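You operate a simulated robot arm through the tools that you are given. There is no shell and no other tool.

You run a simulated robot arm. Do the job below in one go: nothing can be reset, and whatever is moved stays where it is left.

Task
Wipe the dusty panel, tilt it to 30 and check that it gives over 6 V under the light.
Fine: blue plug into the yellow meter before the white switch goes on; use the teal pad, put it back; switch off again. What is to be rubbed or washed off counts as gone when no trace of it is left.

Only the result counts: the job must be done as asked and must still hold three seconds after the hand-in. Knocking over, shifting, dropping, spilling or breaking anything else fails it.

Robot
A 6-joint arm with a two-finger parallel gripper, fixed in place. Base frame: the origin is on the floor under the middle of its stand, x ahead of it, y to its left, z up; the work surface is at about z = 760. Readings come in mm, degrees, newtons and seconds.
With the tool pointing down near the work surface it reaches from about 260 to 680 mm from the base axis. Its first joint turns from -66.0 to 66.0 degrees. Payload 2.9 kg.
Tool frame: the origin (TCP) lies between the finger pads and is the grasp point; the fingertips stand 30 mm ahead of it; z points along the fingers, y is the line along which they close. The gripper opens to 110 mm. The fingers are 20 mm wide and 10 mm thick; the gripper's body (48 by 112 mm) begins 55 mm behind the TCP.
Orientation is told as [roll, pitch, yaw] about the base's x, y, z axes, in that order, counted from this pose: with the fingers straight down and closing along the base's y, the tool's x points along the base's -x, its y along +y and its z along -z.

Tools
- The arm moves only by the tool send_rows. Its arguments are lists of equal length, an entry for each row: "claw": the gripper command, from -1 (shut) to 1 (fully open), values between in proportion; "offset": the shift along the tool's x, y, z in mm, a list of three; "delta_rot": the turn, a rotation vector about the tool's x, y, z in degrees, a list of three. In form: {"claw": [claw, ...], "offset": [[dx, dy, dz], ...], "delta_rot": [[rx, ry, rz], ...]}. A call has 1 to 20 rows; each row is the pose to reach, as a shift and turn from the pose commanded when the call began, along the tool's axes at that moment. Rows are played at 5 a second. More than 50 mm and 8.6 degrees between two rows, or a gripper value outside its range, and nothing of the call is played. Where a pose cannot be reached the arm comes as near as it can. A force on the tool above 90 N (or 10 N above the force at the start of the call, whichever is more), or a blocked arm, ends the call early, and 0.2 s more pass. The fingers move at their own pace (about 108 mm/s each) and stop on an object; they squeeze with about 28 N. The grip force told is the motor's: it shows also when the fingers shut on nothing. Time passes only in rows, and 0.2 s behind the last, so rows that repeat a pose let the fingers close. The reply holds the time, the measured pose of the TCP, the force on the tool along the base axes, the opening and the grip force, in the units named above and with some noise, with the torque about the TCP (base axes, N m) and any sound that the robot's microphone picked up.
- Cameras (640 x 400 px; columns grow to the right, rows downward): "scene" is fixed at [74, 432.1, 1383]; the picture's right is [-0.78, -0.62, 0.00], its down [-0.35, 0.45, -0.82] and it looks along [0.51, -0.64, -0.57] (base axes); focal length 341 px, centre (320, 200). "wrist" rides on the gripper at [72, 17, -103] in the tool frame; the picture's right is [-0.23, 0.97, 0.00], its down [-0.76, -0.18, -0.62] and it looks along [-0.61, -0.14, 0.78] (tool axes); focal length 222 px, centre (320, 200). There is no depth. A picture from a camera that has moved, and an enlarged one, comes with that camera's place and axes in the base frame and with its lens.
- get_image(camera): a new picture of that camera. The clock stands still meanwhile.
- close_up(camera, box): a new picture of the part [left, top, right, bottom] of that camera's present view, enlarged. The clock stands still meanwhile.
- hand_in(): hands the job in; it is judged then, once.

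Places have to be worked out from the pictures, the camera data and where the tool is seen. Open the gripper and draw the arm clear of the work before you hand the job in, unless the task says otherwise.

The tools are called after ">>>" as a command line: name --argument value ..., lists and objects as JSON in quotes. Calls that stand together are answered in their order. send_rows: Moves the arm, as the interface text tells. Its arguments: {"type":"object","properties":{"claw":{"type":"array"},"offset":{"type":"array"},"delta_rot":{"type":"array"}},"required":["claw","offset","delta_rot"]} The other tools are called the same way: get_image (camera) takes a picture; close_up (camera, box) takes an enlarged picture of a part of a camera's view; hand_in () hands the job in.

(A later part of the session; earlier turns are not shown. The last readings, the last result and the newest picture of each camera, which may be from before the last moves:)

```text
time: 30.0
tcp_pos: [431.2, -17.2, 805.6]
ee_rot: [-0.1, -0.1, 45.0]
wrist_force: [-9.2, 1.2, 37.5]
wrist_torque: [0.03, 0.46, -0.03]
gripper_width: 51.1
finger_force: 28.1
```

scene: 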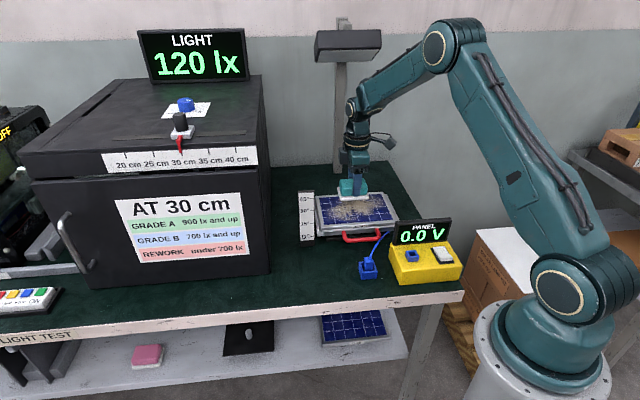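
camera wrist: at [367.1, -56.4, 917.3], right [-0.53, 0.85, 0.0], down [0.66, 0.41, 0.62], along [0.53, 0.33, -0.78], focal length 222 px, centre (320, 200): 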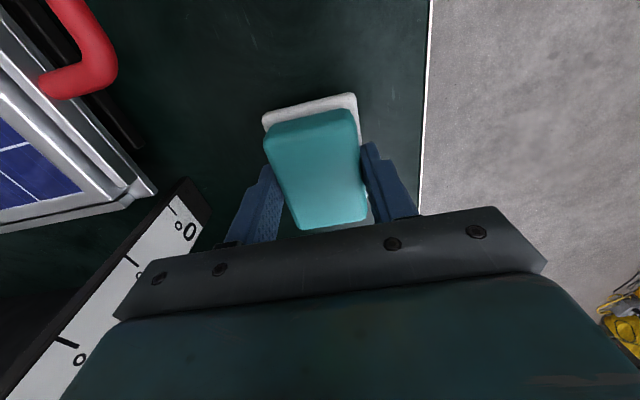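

Firm contact with the table (37 N). I ease up 1.5 mm, open the fingers and rise straight up.

>>> send_rows --claw '[-1, -1, 0.0, 0.3, 0.3, 0.3, 0.3, 0.5, 0.8]' --offset '[[0, 0, -1.5], [0, 0, -1.5], [0, 0, -1.5], [0, 0, -1.5], [0, 0, -1.5], [0, 0, -10], [0, 0, -35], [0, 0, -80], [0, 0, -120]]' --delta_rot '[[0, 0, 0], [0, 0, 0], [0, 0, 0], [0, 0, 0], [0, 0, 0], [0, 0, 0], [0, 0, 0], [0, 0, 0], [0, 0, 0]]'

>>> close_up --camera "scene" --box '[270, 210, 390, 300]'

>>> get_image --camera "wrist"

```text
time: 32.0
tcp_pos: [430.2, -17.5, 924.9]
ee_rot: [0.0, 0.1, 45.1]
wrist_force: [-0.5, 0.7, 0.1]
wrist_torque: [-0.02, 0.02, 0.01]
gripper_width: 99.1
finger_force: 0.0
```

```text
4.44 times, centred on (330, 255) of scene
camera zoom: at [74.0, 432.1, 1383.0], right [-0.78, -0.62, 0.0], down [-0.35, 0.45, -0.82], along [0.51, -0.64, -0.57], focal length 1515 px, centre (276, -44)
```

zoom: 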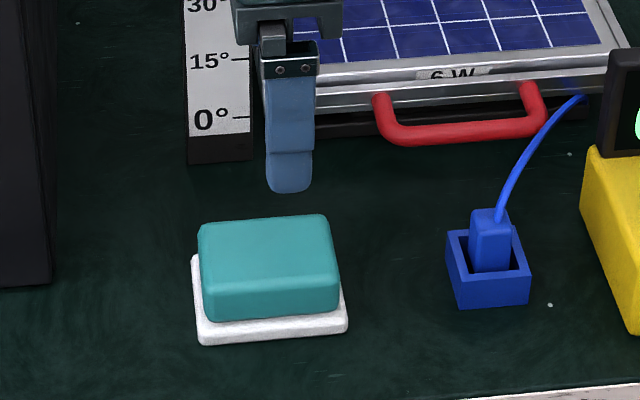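

```text
taken
camera wrist: at [366.6, -57.5, 1029.0], right [-0.53, 0.85, 0.0], down [0.66, 0.41, 0.62], along [0.53, 0.33, -0.78], focal length 222 px, centre (320, 200)
```

wrist: 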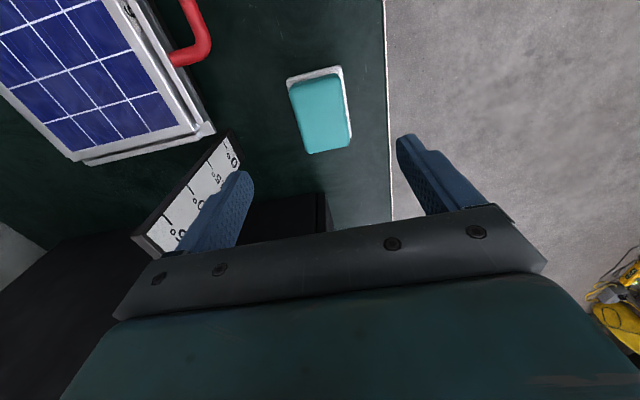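

The pad is exactly back on its original spot. Next the plug: I go above it at about (348,-100), turning to yaw −45° so the fingers close along the meter's length, and look.

>>> send_rows --claw '[0.5, 0.3, 0.1, 0, 0, 0, 0, 0, 0, 0, 0]' --offset '[[10, 0, -10], [20, 0, -17.5], [31, 0, -17.5], [42, 0, -17.5], [53, 0, -17.5], [64, -1, -17.5], [75, -1, -17.5], [86, -1, -17.5], [97, -1, -17.5], [108, -1.6, -17.5], [117.5, -1.6, -17.5]]' --delta_rot '[[0, 0, 8], [0, 0, 16], [0, 0, 24], [0, 0, 32], [0, 0, 40], [0, 0, 48], [0, 0, 56.5], [0, 0, 65], [0, 0, 73.5], [0, 0, 82], [0, 0, 90]]'

>>> get_image --camera "wrist"

>>> get_image --camera "scene"

```text
time: 34.4
tcp_pos: [348.6, -100.3, 940.6]
ee_rot: [0.0, 0.0, -45.2]
wrist_force: [0.6, 0.2, 0.4]
wrist_torque: [-0.01, 0.01, 0.01]
gripper_width: 55.1
finger_force: 0.0
```

```text
taken
camera wrist: at [309.1, -38.4, 1045.5], right [0.85, 0.53, 0.0], down [0.41, -0.67, 0.62], along [0.33, -0.53, -0.78], focal length 222 px, centre (320, 200)
```

wrist: 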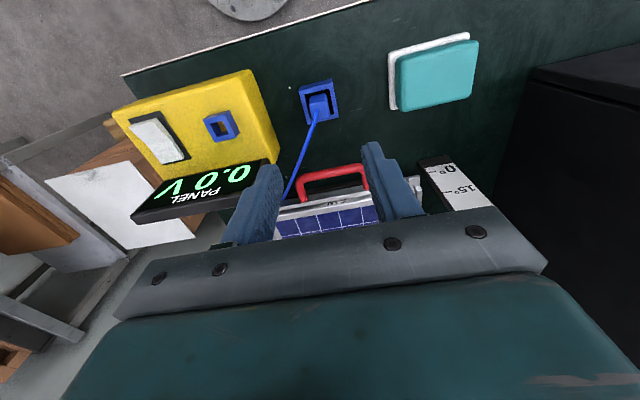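

```text
taken
```

scene: 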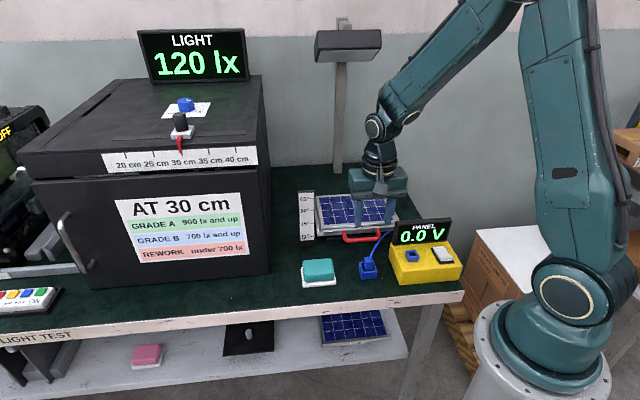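

From here the plug, socket and switch are all visible. I enlarge them for measurements.

>>> close_up --camera "wrist" --box '[280, 60, 380, 140]'

>>> close_up --camera "wrist" --box '[110, 60, 290, 230]'

>>> close_up --camera "scene" --box '[350, 220, 470, 300]'

```text
5.00 times, centred on (330, 100) of wrist
camera zoom: at [309.1, -38.4, 1045.5], right [0.85, 0.53, 0.0], down [0.41, -0.67, 0.62], along [0.33, -0.53, -0.78], focal length 1111 px, centre (270, 700)
```

zoom: 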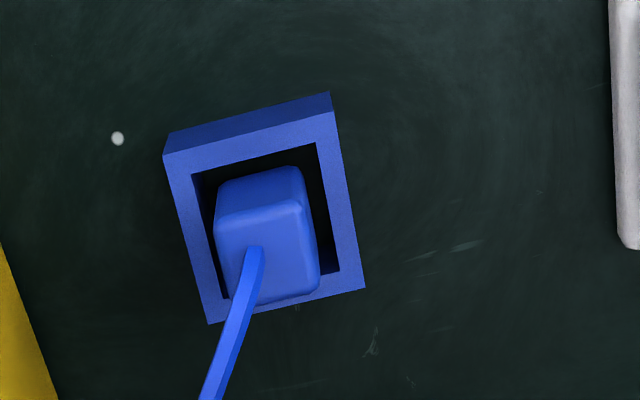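

```text
2.35 times, centred on (200, 145) of wrist
camera zoom: at [309.1, -38.4, 1045.5], right [0.85, 0.53, 0.0], down [0.41, -0.67, 0.62], along [0.33, -0.53, -0.78], focal length 523 px, centre (602, 329)
```

zoom: 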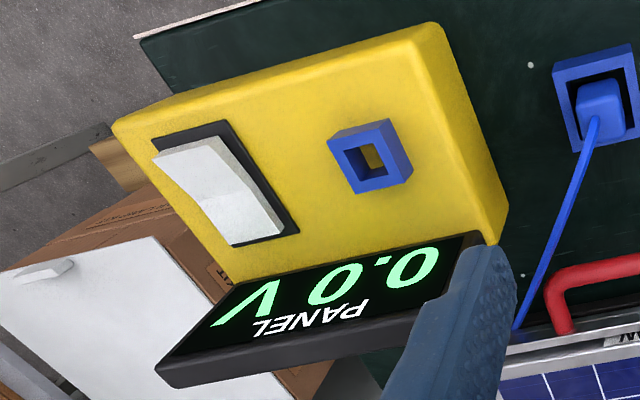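

```text
5.00 times, centred on (410, 260) of scene
camera zoom: at [74.0, 432.1, 1383.0], right [-0.78, -0.62, 0.0], down [-0.35, 0.45, -0.82], along [0.51, -0.64, -0.57], focal length 1704 px, centre (-130, -100)
```

zoom: 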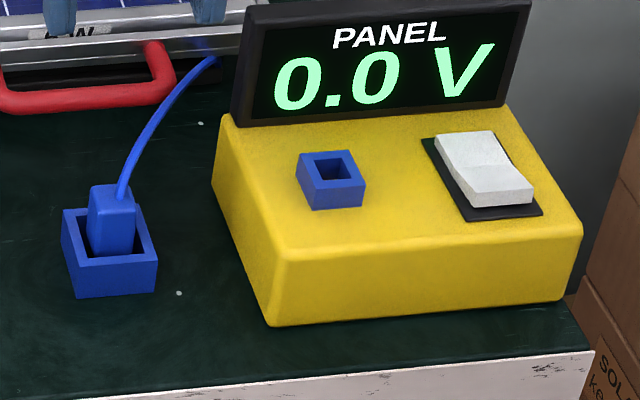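

Plug top centre ≈ (347.3,-101, 806), about 18.5 mm square; the socket opening triangulates to ≈ (268.5,-159.7, 825). Before fetching the plug I hover over the socket to measure it more exactly.

>>> send_rows --claw '[0, 0, 0, 0, 0]' --offset '[[4, -30, 0], [8, -60, 0], [14, -98.4, 0], [14, -98.4, 30], [14, -98.4, 30]]' --delta_rot '[[0, 0, 0], [0, 0, 0], [0, 0, 0], [0, 0, 0], [0, 0, 0]]'

>>> get_image --camera "wrist"

>>> close_up --camera "wrist" --box '[270, 50, 370, 130]'

>>> close_up --camera "wrist" --box '[150, 40, 300, 150]'

```text
time: 35.6
tcp_pos: [268.3, -155.5, 910.7]
ee_rot: [0.0, 0.0, -45.0]
wrist_force: [-0.3, -0.6, 0.5]
wrist_torque: [0.03, -0.01, 0.02]
gripper_width: 54.9
finger_force: 0.0
```

```text
taken
camera wrist: at [228.9, -93.9, 1015.3], right [0.85, 0.53, 0.0], down [0.41, -0.66, 0.62], along [0.33, -0.53, -0.78], focal length 222 px, centre (320, 200)
```

wrist: 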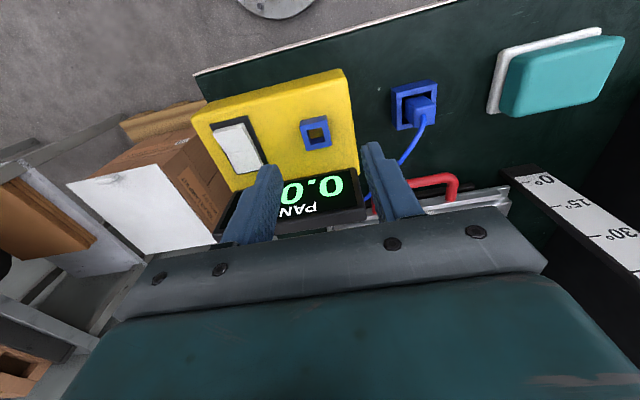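

```text
5.00 times, centred on (320, 90) of wrist
camera zoom: at [228.9, -93.9, 1015.3], right [0.85, 0.53, 0.0], down [0.41, -0.66, 0.62], along [0.33, -0.53, -0.78], focal length 1111 px, centre (320, 750)
```

zoom: 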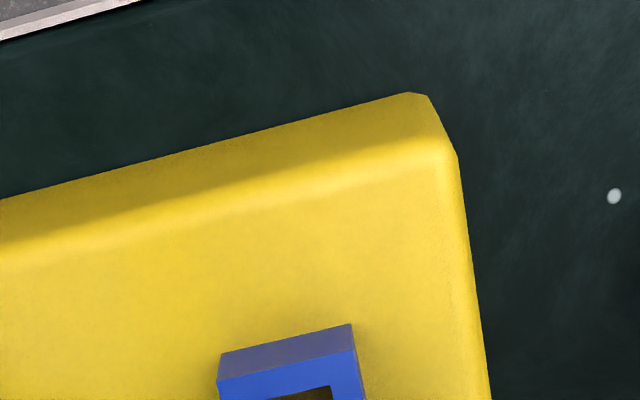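

```text
3.64 times, centred on (225, 95) of wrist
camera zoom: at [228.9, -93.9, 1015.3], right [0.85, 0.53, 0.0], down [0.41, -0.66, 0.62], along [0.33, -0.53, -0.78], focal length 808 px, centre (666, 582)
```

zoom: 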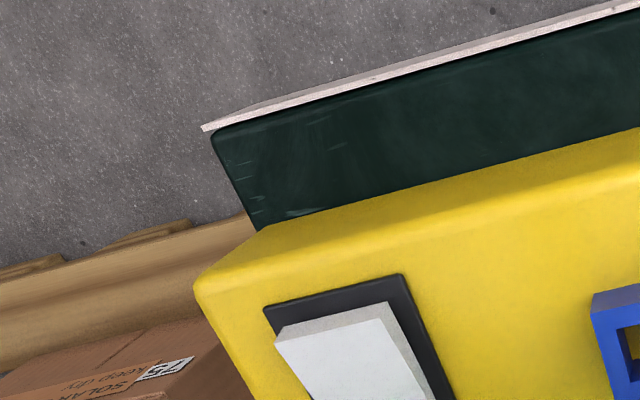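

The socket sits near (316,132) and the switch near (238,148) in this view; I enlarge those spots.

>>> close_up --camera "wrist" --box '[285, 105, 349, 160]'

>>> close_up --camera "wrist" --box '[200, 105, 280, 185]'

>>> close_up --camera "scene" --box '[385, 215, 470, 290]'

```text
7.27 times, centred on (317, 132) of wrist
camera zoom: at [228.9, -93.9, 1015.3], right [0.85, 0.53, 0.0], down [0.41, -0.66, 0.62], along [0.33, -0.53, -0.78], focal length 1615 px, centre (342, 691)
```

zoom: 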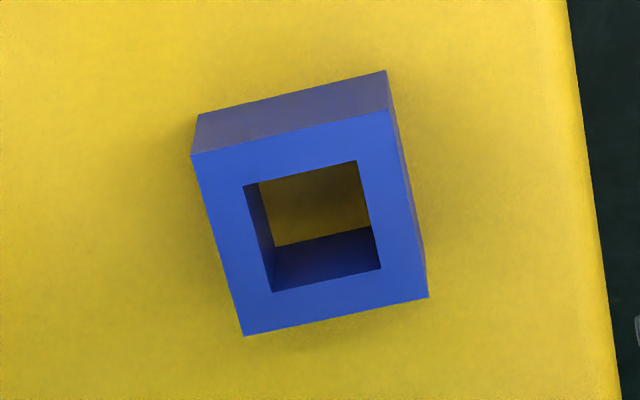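

```text
5.00 times, centred on (240, 145) of wrist
camera zoom: at [228.9, -93.9, 1015.3], right [0.85, 0.53, 0.0], down [0.41, -0.66, 0.62], along [0.33, -0.53, -0.78], focal length 1111 px, centre (720, 475)
```

zoom: 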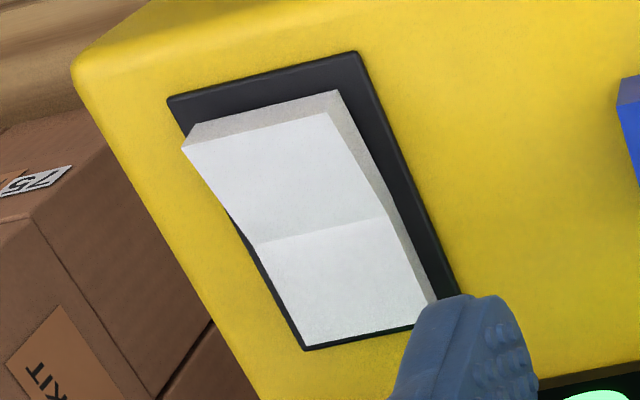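

```text
5.33 times, centred on (428, 252) of scene
camera zoom: at [74.0, 432.1, 1383.0], right [-0.78, -0.62, 0.0], down [-0.35, 0.45, -0.82], along [0.51, -0.64, -0.57], focal length 1818 px, centre (-253, -80)
```

zoom: 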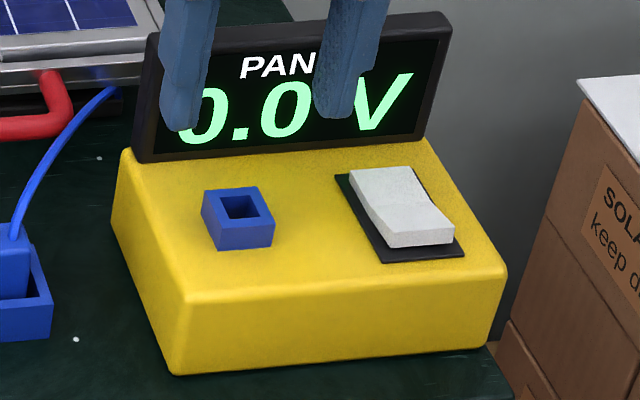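

The socket opening is about 14 mm square, so the plug must have a narrower nose. The measured pose is a few mm off the commanded one, so I hold still a moment to let the arm settle and measure again.

>>> send_rows --claw '[0, 0, 0, 0]' --offset '[[0, 0, 0], [0, 0, 0], [0, 0, 0], [0, 0, 0]]' --delta_rot '[[0, 0, 0], [0, 0, 0], [0, 0, 0], [0, 0, 0]]'

>>> close_up --camera "wrist" --box '[285, 105, 349, 160]'

```text
time: 36.6
tcp_pos: [268.4, -155.7, 911.1]
ee_rot: [0.0, 0.0, -45.1]
wrist_force: [0.2, 0.3, -0.1]
wrist_torque: [-0.02, 0.03, -0.02]
gripper_width: 55.0
finger_force: 0.1
```

```text
7.27 times, centred on (317, 132) of wrist
camera zoom: at [229.1, -93.8, 1015.5], right [0.85, 0.53, 0.0], down [0.41, -0.66, 0.62], along [0.33, -0.53, -0.78], focal length 1615 px, centre (342, 691)
```

zoom: 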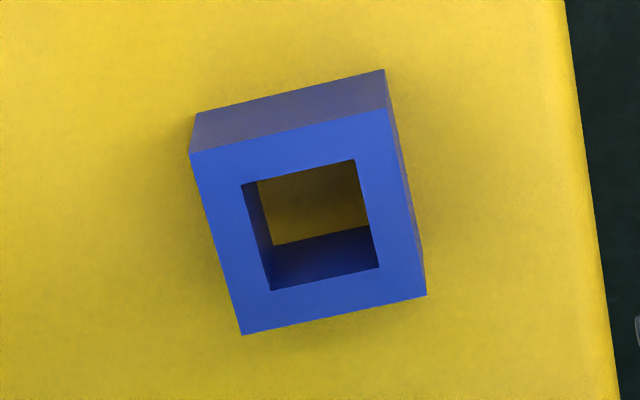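

The socket centre refines to about (268,-163.8, 822). I go back to the plug and lower to just above it, fingers open 55 mm.

>>> send_rows --claw '[0, 0, 0, 0, 0, 0, 0]' --offset '[[-5, 32, 0], [-10, 65, 0], [-14, 97.5, 0], [-14, 97.5, 30], [-14, 97.5, 55], [-14, 97.5, 60], [-14, 97.5, 60]]' --delta_rot '[[0, 0, 0], [0, 0, 0], [0, 0, 0], [0, 0, 0], [0, 0, 0], [0, 0, 0], [0, 0, 0]]'

>>> get_image --camera "wrist"

>>> close_up --camera "scene" --box '[330, 210, 420, 290]'

```text
time: 38.2
tcp_pos: [347.5, -100.6, 851.7]
ee_rot: [0.0, 0.0, -45.0]
wrist_force: [0.4, 0.2, -0.1]
wrist_torque: [0.01, 0.0, 0.01]
gripper_width: 55.1
finger_force: 0.0
```

```text
taken
camera wrist: at [309.0, -39.1, 954.8], right [0.85, 0.53, 0.0], down [0.41, -0.66, 0.62], along [0.33, -0.53, -0.78], focal length 222 px, centre (320, 200)
```

wrist: 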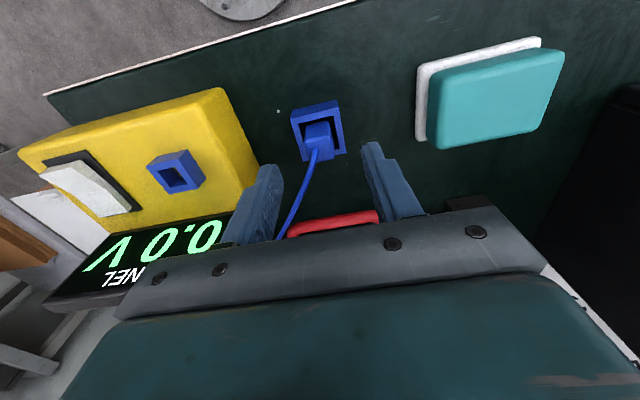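

```text
5.00 times, centred on (375, 250) of scene
camera zoom: at [74.0, 432.1, 1383.0], right [-0.78, -0.62, 0.0], down [-0.35, 0.45, -0.82], along [0.51, -0.64, -0.57], focal length 1704 px, centre (45, -50)
```

zoom: 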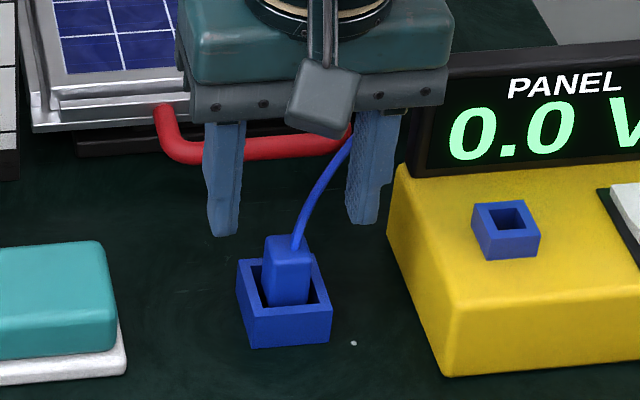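

The fingers straddle the plug and the meter's display stays about 10 mm clear of the gripper body. I lower 31 mm and close on the plug.

>>> send_rows --claw '[0, 0, 0, 0, -1, -1, -1, -1]' --offset '[[0, 0, 10], [0, 0, 20], [0, 0, 28], [0, 0, 31], [0, 0, 31], [0, 0, 31], [0, 0, 31], [0, 0, 31]]' --delta_rot '[[0, 0, 0], [0, 0, 0], [0, 0, 0], [0, 0, 0], [0, 0, 0], [0, 0, 0], [0, 0, 0], [0, 0, 0]]'

>>> get_image --camera "wrist"

>>> close_up --camera "scene" --box '[330, 210, 420, 290]'

```text
time: 40.0
tcp_pos: [346.7, -100.4, 819.3]
ee_rot: [0.0, 0.0, -45.1]
wrist_force: [-0.2, 0.6, 0.3]
wrist_torque: [0.03, -0.01, -0.01]
gripper_width: 18.5
finger_force: 28.0
```

```text
taken
camera wrist: at [308.3, -38.7, 923.5], right [0.85, 0.53, 0.0], down [0.41, -0.66, 0.62], along [0.33, -0.53, -0.78], focal length 222 px, centre (320, 200)
```

wrist: 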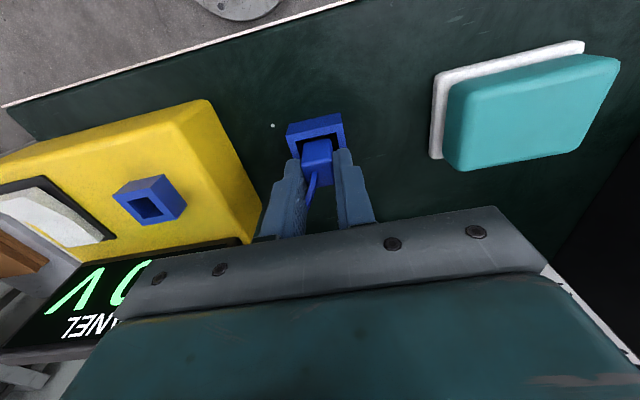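

```text
5.00 times, centred on (375, 250) of scene
camera zoom: at [74.0, 432.1, 1383.0], right [-0.78, -0.62, 0.0], down [-0.35, 0.45, -0.82], along [0.51, -0.64, -0.57], focal length 1704 px, centre (45, -50)
```

zoom: 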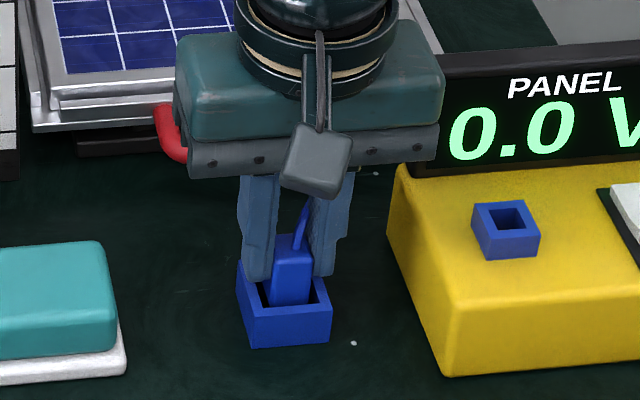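

The plug is gripped (18.5 mm). I lift it straight up out of its holder to z≈905 and look at its underside.

>>> send_rows --claw '[-1, -1, -1, -1, -1, -1]' --offset '[[0, 0, -10], [0, 0, -25], [0, 0, -45], [0, 0, -70], [0, 0, -86], [0, 0, -86]]' --delta_rot '[[0, 0, 0], [0, 0, 0], [0, 0, 0], [0, 0, 0], [0, 0, 0], [0, 0, 0]]'

>>> get_image --camera "wrist"

>>> close_up --camera "scene" --box '[330, 180, 460, 290]'

```text
time: 41.4
tcp_pos: [344.8, -100.2, 906.4]
ee_rot: [0.0, 0.0, -44.9]
wrist_force: [-0.4, 1.0, -0.7]
wrist_torque: [0.0, 0.01, 0.02]
gripper_width: 18.7
finger_force: 27.9
```

```text
taken
camera wrist: at [305.9, -38.2, 1009.8], right [0.85, 0.53, 0.0], down [0.41, -0.66, 0.62], along [0.33, -0.53, -0.78], focal length 222 px, centre (320, 200)
```

wrist: 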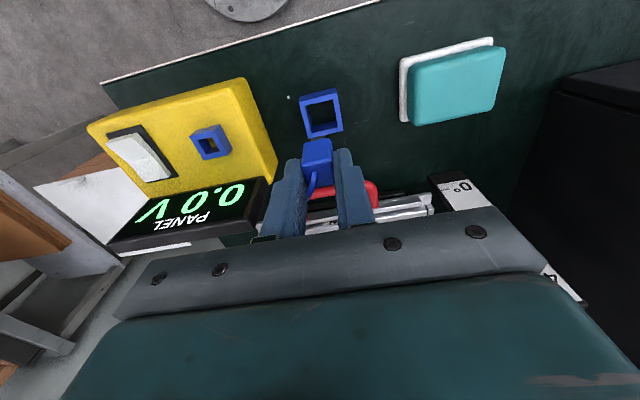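

```text
3.64 times, centred on (395, 235) of scene
camera zoom: at [74.0, 432.1, 1383.0], right [-0.78, -0.62, 0.0], down [-0.35, 0.45, -0.82], along [0.51, -0.64, -0.57], focal length 1239 px, centre (47, 73)
```

zoom: 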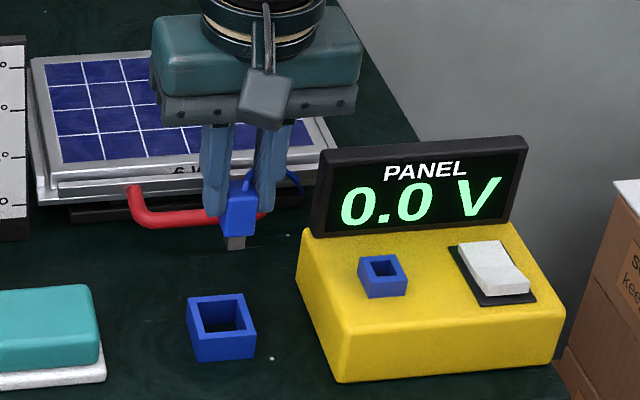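

The plug is out; it has a narrower grey nose underneath. I zoom in to see its size and the height of its tip.

>>> close_up --camera "scene" --box '[365, 205, 405, 255]'

>>> close_up --camera "wrist" --box '[270, 70, 370, 210]'

```text
8.00 times, centred on (385, 230) of scene
camera zoom: at [74.0, 432.1, 1383.0], right [-0.78, -0.62, 0.0], down [-0.35, 0.45, -0.82], along [0.51, -0.64, -0.57], focal length 2727 px, centre (-200, -40)
```

zoom: 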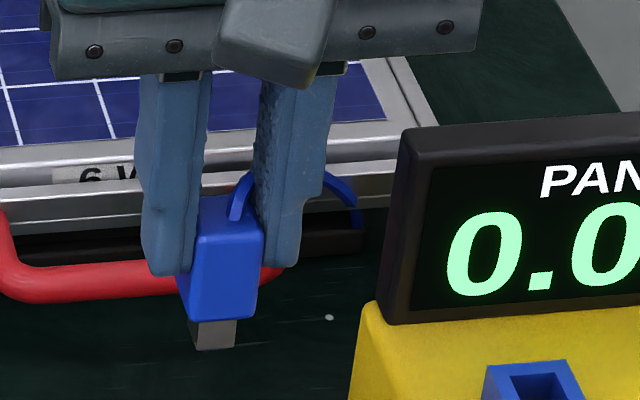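

```text
2.86 times, centred on (320, 140) of wrist
camera zoom: at [305.9, -38.2, 1009.8], right [0.85, 0.53, 0.0], down [0.41, -0.66, 0.62], along [0.33, -0.53, -0.78], focal length 635 px, centre (320, 371)
```

zoom: 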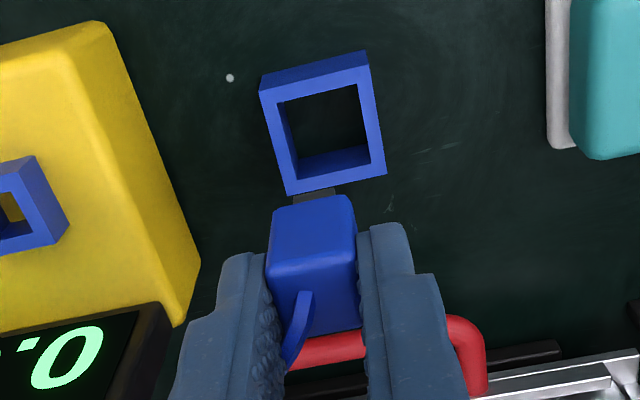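

Nose ≈ 12 mm wide, tip ≈ 55 mm below the TCP, and it goes into a 14 mm opening. I carry the plug level to above the socket and check the measured pose.

>>> send_rows --claw '[-1, -1, -1, -1, -1, -1]' --offset '[[3, -25, 0], [6, -50, 0], [9, -75, 0], [12.4, -95, 0], [12.4, -100.8, 0], [12.4, -100.8, 0]]' --delta_rot '[[0, 0, 0], [0, 0, 0], [0, 0, 0], [0, 0, 0], [0, 0, 0], [0, 0, 0]]'

>>> get_image --camera "wrist"

>>> close_up --camera "scene" --box '[370, 190, 470, 290]'

```text
time: 42.8
tcp_pos: [266.8, -161.5, 905.8]
ee_rot: [0.0, 0.1, -45.0]
wrist_force: [0.0, 0.5, 0.2]
wrist_torque: [-0.06, -0.02, -0.01]
gripper_width: 18.7
finger_force: 28.1
```

```text
taken
camera wrist: at [226.7, -99.9, 1010.3], right [0.85, 0.53, 0.0], down [0.41, -0.66, 0.62], along [0.33, -0.53, -0.78], focal length 222 px, centre (320, 200)
```

wrist: 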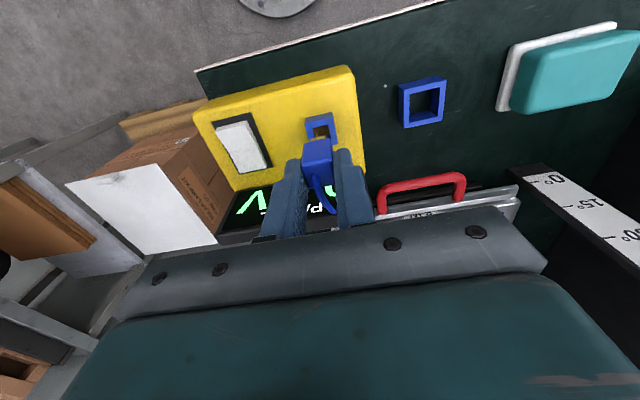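

```text
4.00 times, centred on (420, 240) of scene
camera zoom: at [74.0, 432.1, 1383.0], right [-0.78, -0.62, 0.0], down [-0.35, 0.45, -0.82], along [0.51, -0.64, -0.57], focal length 1363 px, centre (-80, 40)
```

zoom: 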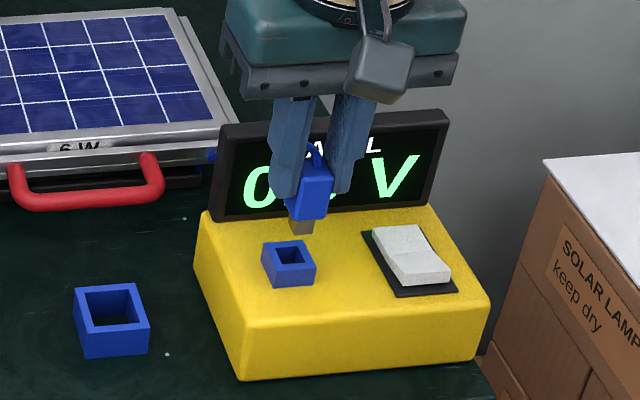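

Measured TCP is (266.8,-161.5) against the wanted (267.4,-163.2). I lower 20 mm so the nose tip is just above the socket and check the alignment in both views.

>>> send_rows --claw '[-1, -1, -1, -1]' --offset '[[0, 0, 7], [0, 0, 14], [0, 0, 20], [0, 0, 20]]' --delta_rot '[[0, 0, 0], [0, 0, 0], [0, 0, 0], [0, 0, 0]]'

>>> close_up --camera "wrist" --box '[270, 80, 370, 200]'

>>> close_up --camera "scene" --box '[390, 225, 435, 270]'

```text
time: 43.8
tcp_pos: [266.7, -163.4, 886.2]
ee_rot: [0.1, 0.0, -45.0]
wrist_force: [-0.2, 0.3, 0.8]
wrist_torque: [0.0, 0.0, -0.03]
gripper_width: 18.9
finger_force: 27.2
```

```text
3.33 times, centred on (320, 140) of wrist
camera zoom: at [227.2, -99.6, 989.6], right [0.85, 0.53, 0.0], down [0.41, -0.66, 0.62], along [0.33, -0.53, -0.78], focal length 740 px, centre (320, 400)
```

zoom: 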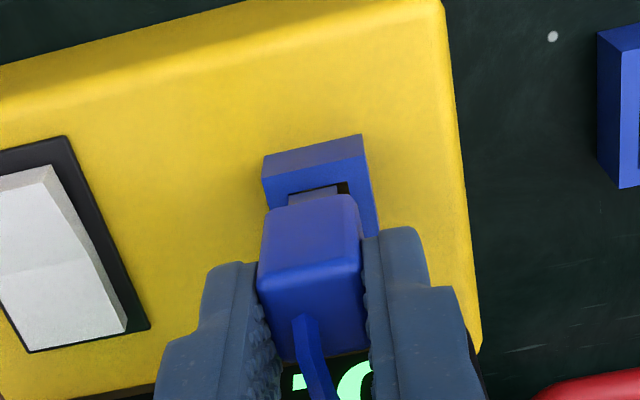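

```text
8.89 times, centred on (412, 248) of scene
camera zoom: at [74.0, 432.1, 1383.0], right [-0.78, -0.62, 0.0], down [-0.35, 0.45, -0.82], along [0.51, -0.64, -0.57], focal length 3030 px, centre (-502, -222)
```

zoom: 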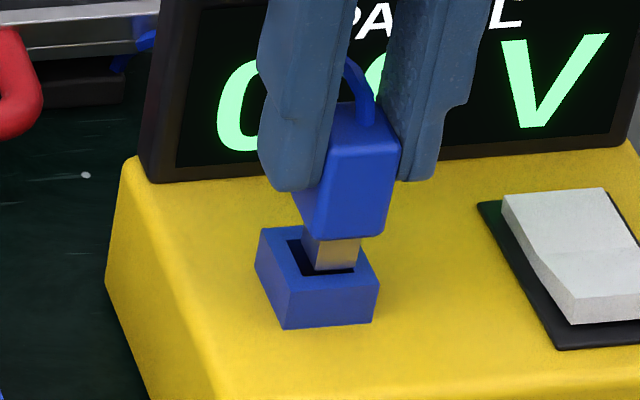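

The nose is close over the opening. I zoom further to judge the remaining offset.

>>> close_up --camera "wrist" --box '[295, 110, 345, 150]'

>>> close_up --camera "scene" --box '[400, 240, 425, 265]'

```text
10.00 times, centred on (320, 130) of wrist
camera zoom: at [227.2, -99.6, 989.6], right [0.85, 0.53, 0.0], down [0.41, -0.66, 0.62], along [0.33, -0.53, -0.78], focal length 2221 px, centre (320, 900)
```

zoom: 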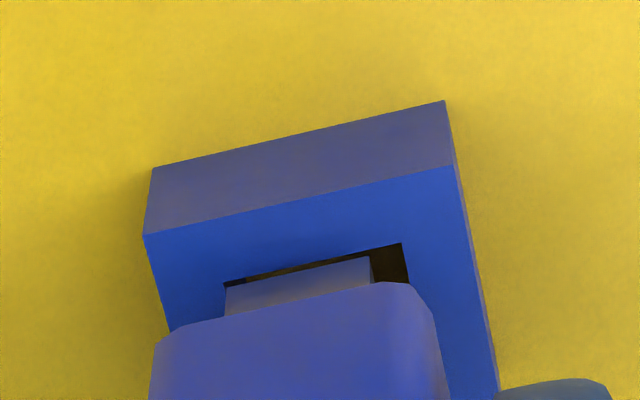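

```text
16.00 times, centred on (412, 252) of scene
camera zoom: at [74.0, 432.1, 1383.0], right [-0.78, -0.62, 0.0], down [-0.35, 0.45, -0.82], along [0.51, -0.64, -0.57], focal length 5454 px, centre (-1160, -640)
```

zoom: 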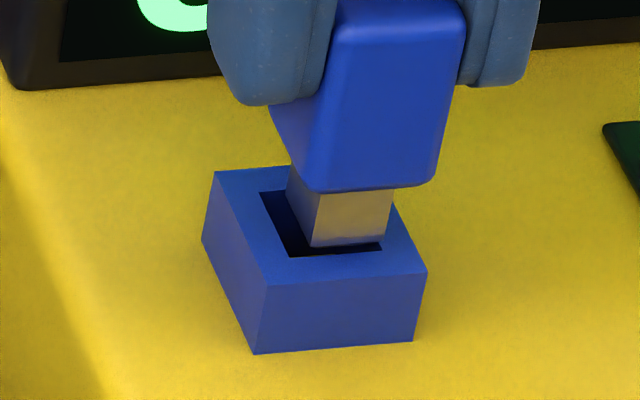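

Combining both views, the nose tip is about 2 mm above the socket plane and needs to shift ≈ +2 mm away from the near edge and ≈ +0.9 mm to the left (e1). I make that correction and look again.

>>> send_rows --claw '[-1, -1, -1]' --offset '[[-1, 0.5, 0], [-2, 0.9, 0], [-2, 0.9, 0]]' --delta_rot '[[0, 0, 0], [0, 0, 0], [0, 0, 0]]'

>>> close_up --camera "wrist" --box '[295, 110, 345, 150]'

>>> close_up --camera "scene" --box '[400, 240, 425, 265]'

```text
time: 44.6
tcp_pos: [269.0, -164.7, 886.2]
ee_rot: [-0.1, 0.1, -45.0]
wrist_force: [-0.3, -0.4, -0.8]
wrist_torque: [-0.03, 0.02, 0.02]
gripper_width: 18.8
finger_force: 27.9
```

```text
10.00 times, centred on (320, 130) of wrist
camera zoom: at [229.8, -101.5, 989.6], right [0.85, 0.53, 0.0], down [0.41, -0.66, 0.62], along [0.33, -0.53, -0.78], focal length 2221 px, centre (320, 900)
```

zoom: 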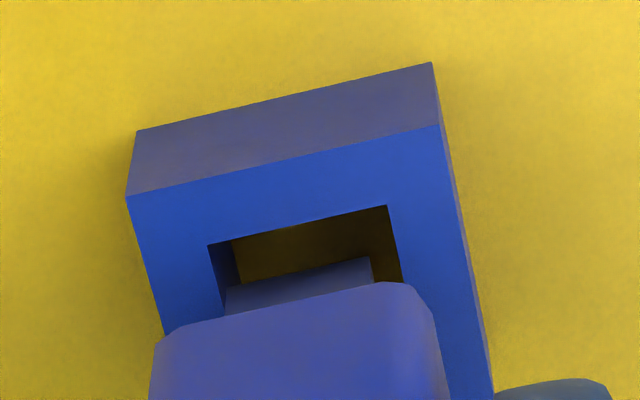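

```text
16.00 times, centred on (412, 252) of scene
camera zoom: at [74.0, 432.1, 1383.0], right [-0.78, -0.62, 0.0], down [-0.35, 0.45, -0.82], along [0.51, -0.64, -0.57], focal length 5454 px, centre (-1160, -640)
```

zoom: 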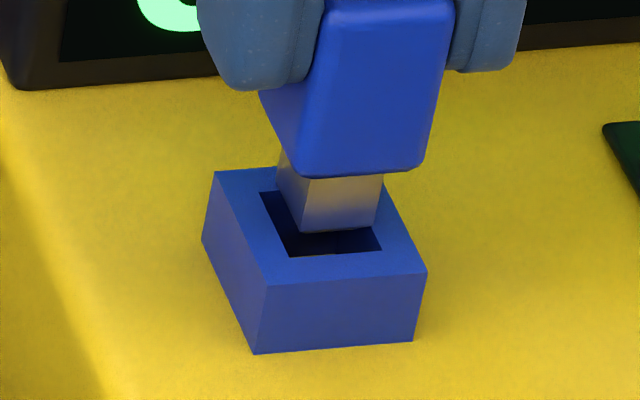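

Now it is within about 1 mm of centre. I shift back 1 mm in e2 and 0.4 mm in e1 while going down 6 mm, watching the force.

>>> send_rows --claw '[-1, -1, -1, -1, -1]' --offset '[[0.9, 0.4, 0], [0.9, 0.4, 2], [0.9, 0.4, 4], [0.9, 0.4, 6], [0.9, 0.4, 6]]' --delta_rot '[[0, 0, 0], [0, 0, 0], [0, 0, 0], [0, 0, 0], [0, 0, 0]]'

>>> close_up --camera "wrist" --box '[295, 110, 345, 150]'

>>> close_up --camera "scene" --box '[400, 240, 425, 265]'

```text
time: 45.8
tcp_pos: [268.4, -163.4, 880.1]
ee_rot: [0.0, 0.0, -45.0]
wrist_force: [-0.1, -0.2, 0.4]
wrist_torque: [0.05, 0.0, 0.0]
gripper_width: 18.9
finger_force: 28.4
```

```text
10.00 times, centred on (320, 130) of wrist
camera zoom: at [228.7, -101.0, 984.7], right [0.85, 0.53, 0.0], down [0.41, -0.66, 0.62], along [0.33, -0.53, -0.78], focal length 2221 px, centre (320, 900)
```

zoom: 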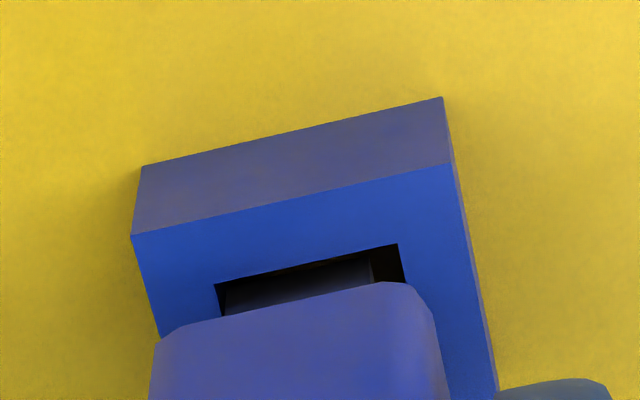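

```text
16.00 times, centred on (412, 252) of scene
camera zoom: at [74.0, 432.1, 1383.0], right [-0.78, -0.62, 0.0], down [-0.35, 0.45, -0.82], along [0.51, -0.64, -0.57], focal length 5454 px, centre (-1160, -640)
```

zoom: 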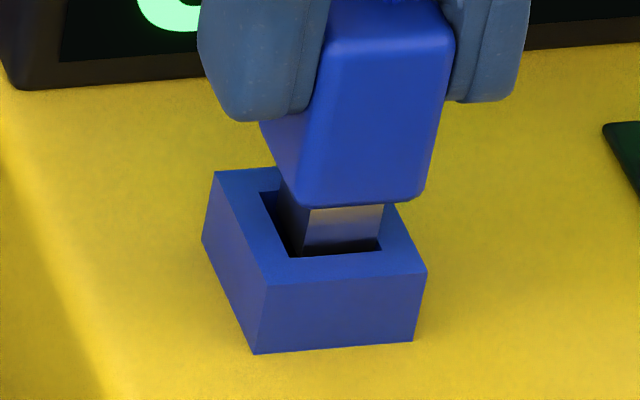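

The nose has entered the opening with no force. I push on down in small steps until the body seats.

>>> send_rows --claw '[-1, -1, -1, -1, -1]' --offset '[[0, 0, 2], [0, 0, 4], [0, 0, 6], [0, 0, 7.5], [0, 0, 7.5]]' --delta_rot '[[0, 0, 0], [0, 0, 0], [0, 0, 0], [0, 0, 0], [0, 0, 0]]'

>>> close_up --camera "scene" --box '[400, 240, 425, 265]'

```text
time: 47.0
tcp_pos: [268.3, -163.5, 872.5]
ee_rot: [0.0, 0.0, -45.1]
wrist_force: [-0.6, 0.3, -0.4]
wrist_torque: [-0.01, 0.0, 0.01]
gripper_width: 18.7
finger_force: 28.3
```

```text
16.00 times, centred on (412, 252) of scene
camera zoom: at [74.0, 432.1, 1383.0], right [-0.78, -0.62, 0.0], down [-0.35, 0.45, -0.82], along [0.51, -0.64, -0.57], focal length 5454 px, centre (-1160, -640)
```

zoom: 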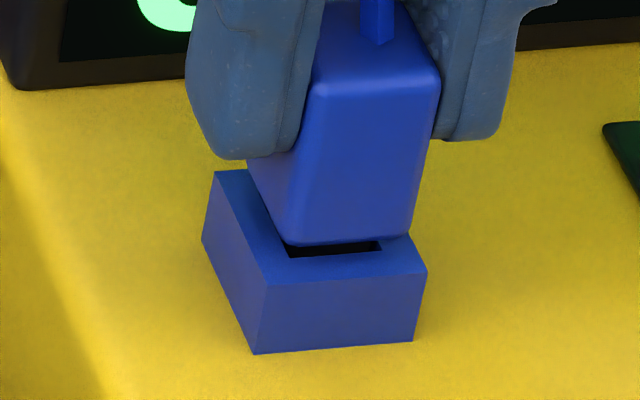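

The body is a few mm above the socket's rim still and there is no force. I go down further in 1.5 mm steps.

>>> send_rows --claw '[-1, -1, -1, -1]' --offset '[[0, 0, 1.5], [0, 0, 3], [0, 0, 4], [0, 0, 4]]' --delta_rot '[[0, 0, 0], [0, 0, 0], [0, 0, 0], [0, 0, 0]]'

>>> close_up --camera "scene" --box '[400, 240, 425, 265]'

```text
time: 48.0
tcp_pos: [269.8, -162.8, 868.6]
ee_rot: [0.0, 0.0, -45.0]
wrist_force: [-1.5, 3.3, 21.5]
wrist_torque: [0.19, 0.09, 0.02]
gripper_width: 18.9
finger_force: 28.4
```

```text
16.00 times, centred on (412, 252) of scene
camera zoom: at [73.8, 432.3, 1383.0], right [-0.78, -0.62, 0.0], down [-0.35, 0.45, -0.82], along [0.51, -0.64, -0.57], focal length 5454 px, centre (-1160, -640)
```

zoom: 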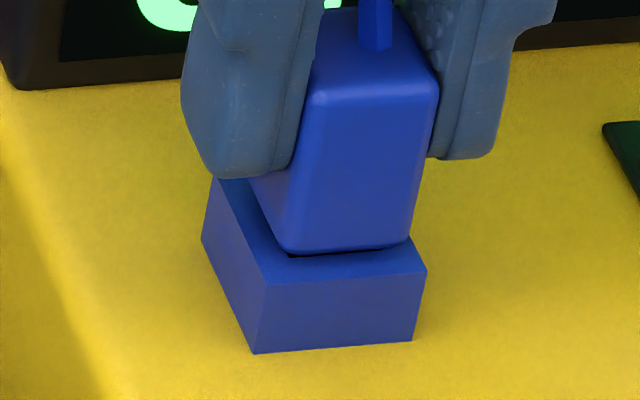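

The body is seated on the socket rim (21 N). I ease up slightly, open the fingers and rise.

>>> send_rows --claw '[-1, -0.5, -0.2, -0.1, -0.1, 0, 0, 0]' --offset '[[0, 0, -1], [0, 0, -1], [0, 0, -1], [0, 0, -1], [0, 0, -8], [0, 0, -30], [0, 0, -60], [0, 0, -60]]' --delta_rot '[[0, 0, 0], [0, 0, 0], [0, 0, 0], [0, 0, 0], [0, 0, 0], [0, 0, 0], [0, 0, 0], [0, 0, 0]]'

>>> get_image --camera "wrist"

>>> close_up --camera "scene" --box '[370, 200, 470, 290]'

```text
time: 49.8
tcp_pos: [270.0, -164.9, 929.2]
ee_rot: [0.0, 0.1, -45.1]
wrist_force: [1.4, 0.0, -0.9]
wrist_torque: [-0.02, 0.0, 0.0]
gripper_width: 55.2
finger_force: 0.1
```

```text
taken
camera wrist: at [228.6, -101.8, 1034.0], right [0.85, 0.53, 0.0], down [0.41, -0.66, 0.62], along [0.33, -0.53, -0.78], focal length 222 px, centre (320, 200)
```

wrist: 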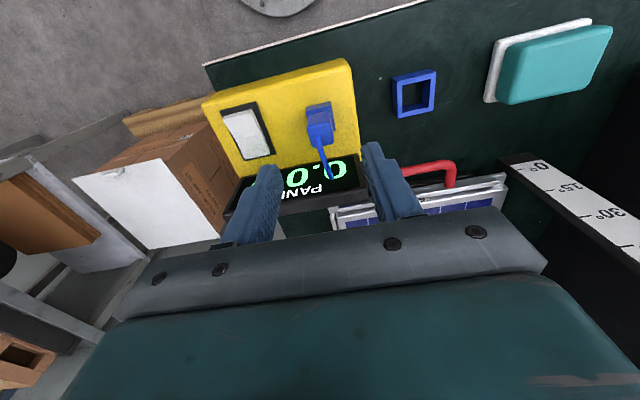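

```text
4.44 times, centred on (420, 245) of scene
camera zoom: at [74.0, 432.2, 1383.0], right [-0.78, -0.62, 0.0], down [-0.35, 0.45, -0.82], along [0.51, -0.64, -0.57], focal length 1515 px, centre (-124, 0)
```

zoom: 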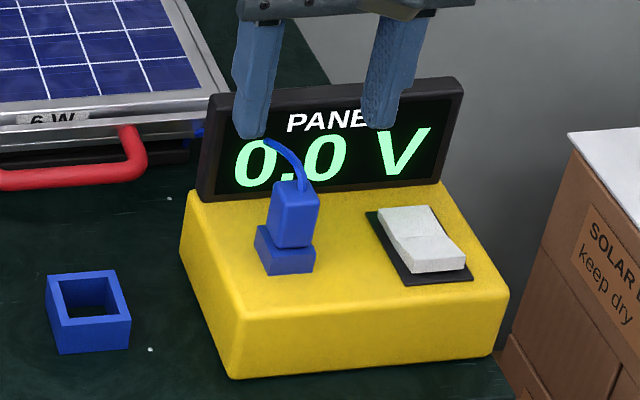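

The plug sits seated in the meter. Next is the tilt: I turn back to yaw +45° and hover over the red handle, near (405,-168), to measure it.

>>> send_rows --claw '[0, 0, -0.1, -0.2, -0.2, -0.2, -0.2, -0.2, -0.2, -0.2, -0.2, -0.2, -0.2, -0.2]' --offset '[[0, 0, -30], [-9, 8, -35], [-18, 17, -35], [-27, 25, -35], [-36, 34, -35], [-45, 42, -35], [-54, 50, -35], [-63, 59, -35], [-72, 67, -35], [-81, 76, -35], [-90, 84, -35], [-99.6, 92.6, -30], [-99.6, 92.6, 0], [-99.6, 92.6, 0]]' --delta_rot '[[0, 0, 0], [0, 0, -8.2], [0, 0, -16.4], [0, 0, -24.6], [0, 0, -32.8], [0, 0, -41], [0, 0, -49.2], [0, 0, -57.4], [0, 0, -65.6], [0, 0, -73.8], [0, 0, -82], [0, 0, -90], [0, 0, -90], [0, 0, -90]]'

>>> get_image --camera "wrist"

>>> get_image --camera "scene"

```text
time: 52.8
tcp_pos: [406.1, -166.2, 927.6]
ee_rot: [0.1, 0.0, 45.1]
wrist_force: [0.0, -0.1, 0.4]
wrist_torque: [0.04, -0.04, 0.01]
gripper_width: 43.8
finger_force: 0.1
```

```text
taken
camera wrist: at [342.5, -207.1, 1031.8], right [-0.53, 0.85, 0.0], down [0.66, 0.41, 0.62], along [0.53, 0.33, -0.78], focal length 222 px, centre (320, 200)
```

wrist: 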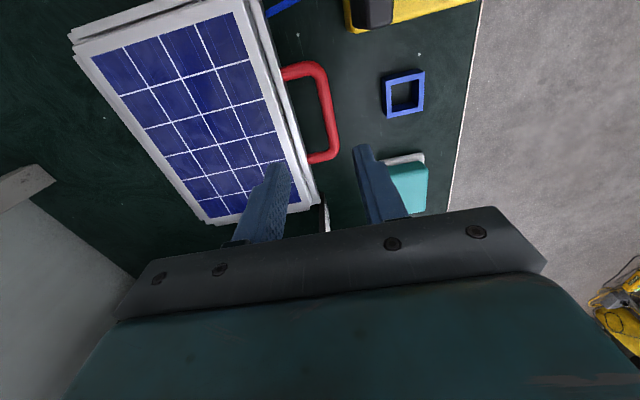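

```text
taken
```

scene: 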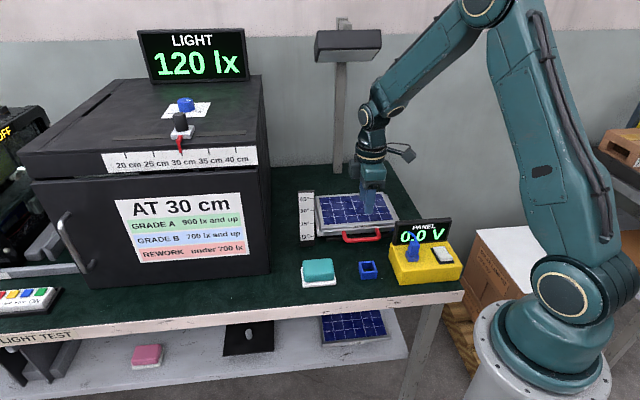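

The handle is in view; I enlarge it to find the bar.

>>> close_up --camera "wrist" --box '[260, 45, 360, 185]'

>>> close_up --camera "scene" --box '[330, 210, 400, 255]'

```text
2.86 times, centred on (310, 115) of wrist
camera zoom: at [342.5, -207.1, 1031.8], right [-0.53, 0.85, 0.0], down [0.66, 0.41, 0.62], along [0.53, 0.33, -0.78], focal length 635 px, centre (349, 443)
```

zoom: 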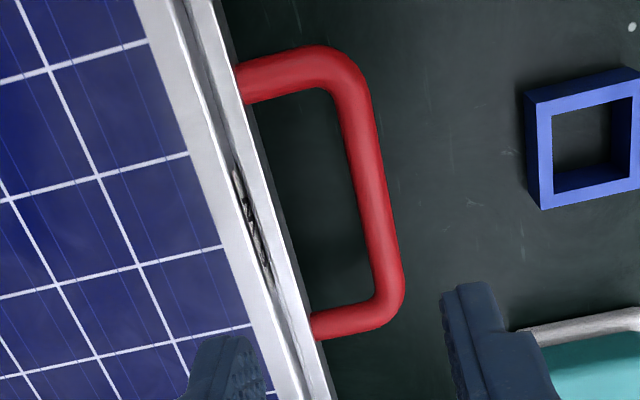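

```text
8.89 times, centred on (365, 232) of scene
camera zoom: at [74.0, 432.1, 1383.0], right [-0.78, -0.62, 0.0], down [-0.35, 0.45, -0.82], along [0.51, -0.64, -0.57], focal length 3030 px, centre (-80, -89)
```

zoom: 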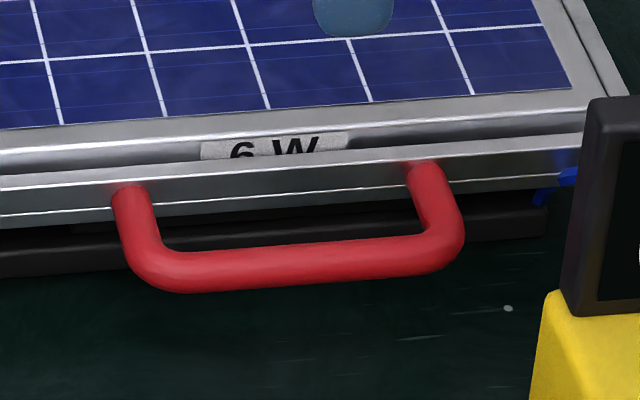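

The bar triangulates to about (400,-163) at z≈796, some 11 mm thick, 36 mm out from the tray's lip. I shift over it, lower to 855 with about 33 mm opening, and check.

>>> send_rows --claw '[-0.3, -0.4, -0.4, -0.4, -0.4]' --offset '[[1, 3, 15], [2, 6.6, 35], [2, 6.6, 60], [2, 6.6, 72], [2, 6.6, 72]]' --delta_rot '[[0, 0, 0], [0, 0, 0], [0, 0, 0], [0, 0, 0], [0, 0, 0]]'

>>> get_image --camera "wrist"

>>> close_up --camera "scene" --box '[320, 190, 420, 270]'

```text
time: 54.0
tcp_pos: [399.6, -164.0, 855.0]
ee_rot: [0.0, 0.0, 45.0]
wrist_force: [0.4, 0.0, -0.5]
wrist_torque: [0.01, -0.01, 0.03]
gripper_width: 32.9
finger_force: 0.0
```

```text
taken
camera wrist: at [336.4, -204.2, 958.7], right [-0.53, 0.85, 0.0], down [0.66, 0.41, 0.62], along [0.53, 0.33, -0.78], focal length 222 px, centre (320, 200)
```

wrist: 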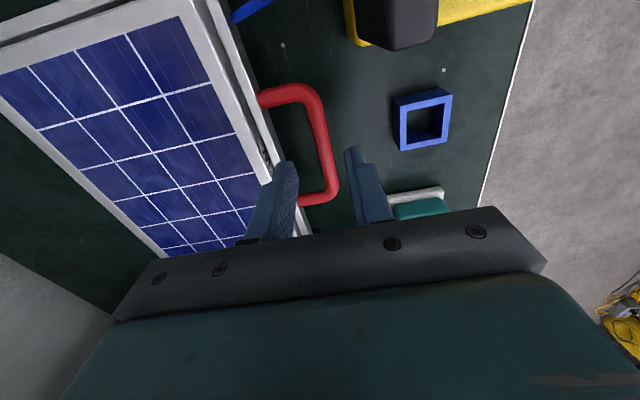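

```text
5.00 times, centred on (370, 230) of scene
camera zoom: at [74.0, 432.1, 1383.0], right [-0.78, -0.62, 0.0], down [-0.35, 0.45, -0.82], along [0.51, -0.64, -0.57], focal length 1704 px, centre (70, 50)
```

zoom: 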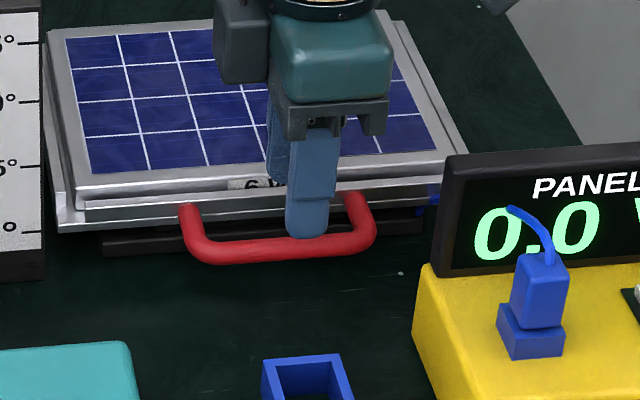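

I zoom to compute the bar's position from this closer view.

>>> close_up --camera "wrist" --box '[250, 70, 370, 220]'

```text
2.67 times, centred on (310, 145) of wrist
camera zoom: at [336.4, -204.2, 958.7], right [-0.53, 0.85, 0.0], down [0.66, 0.41, 0.62], along [0.53, 0.33, -0.78], focal length 592 px, centre (347, 347)
```

zoom: 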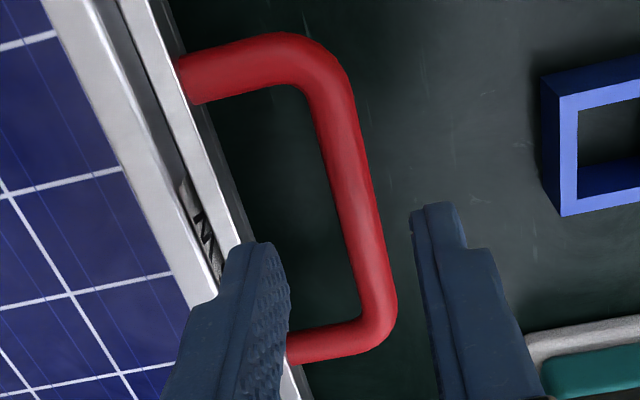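

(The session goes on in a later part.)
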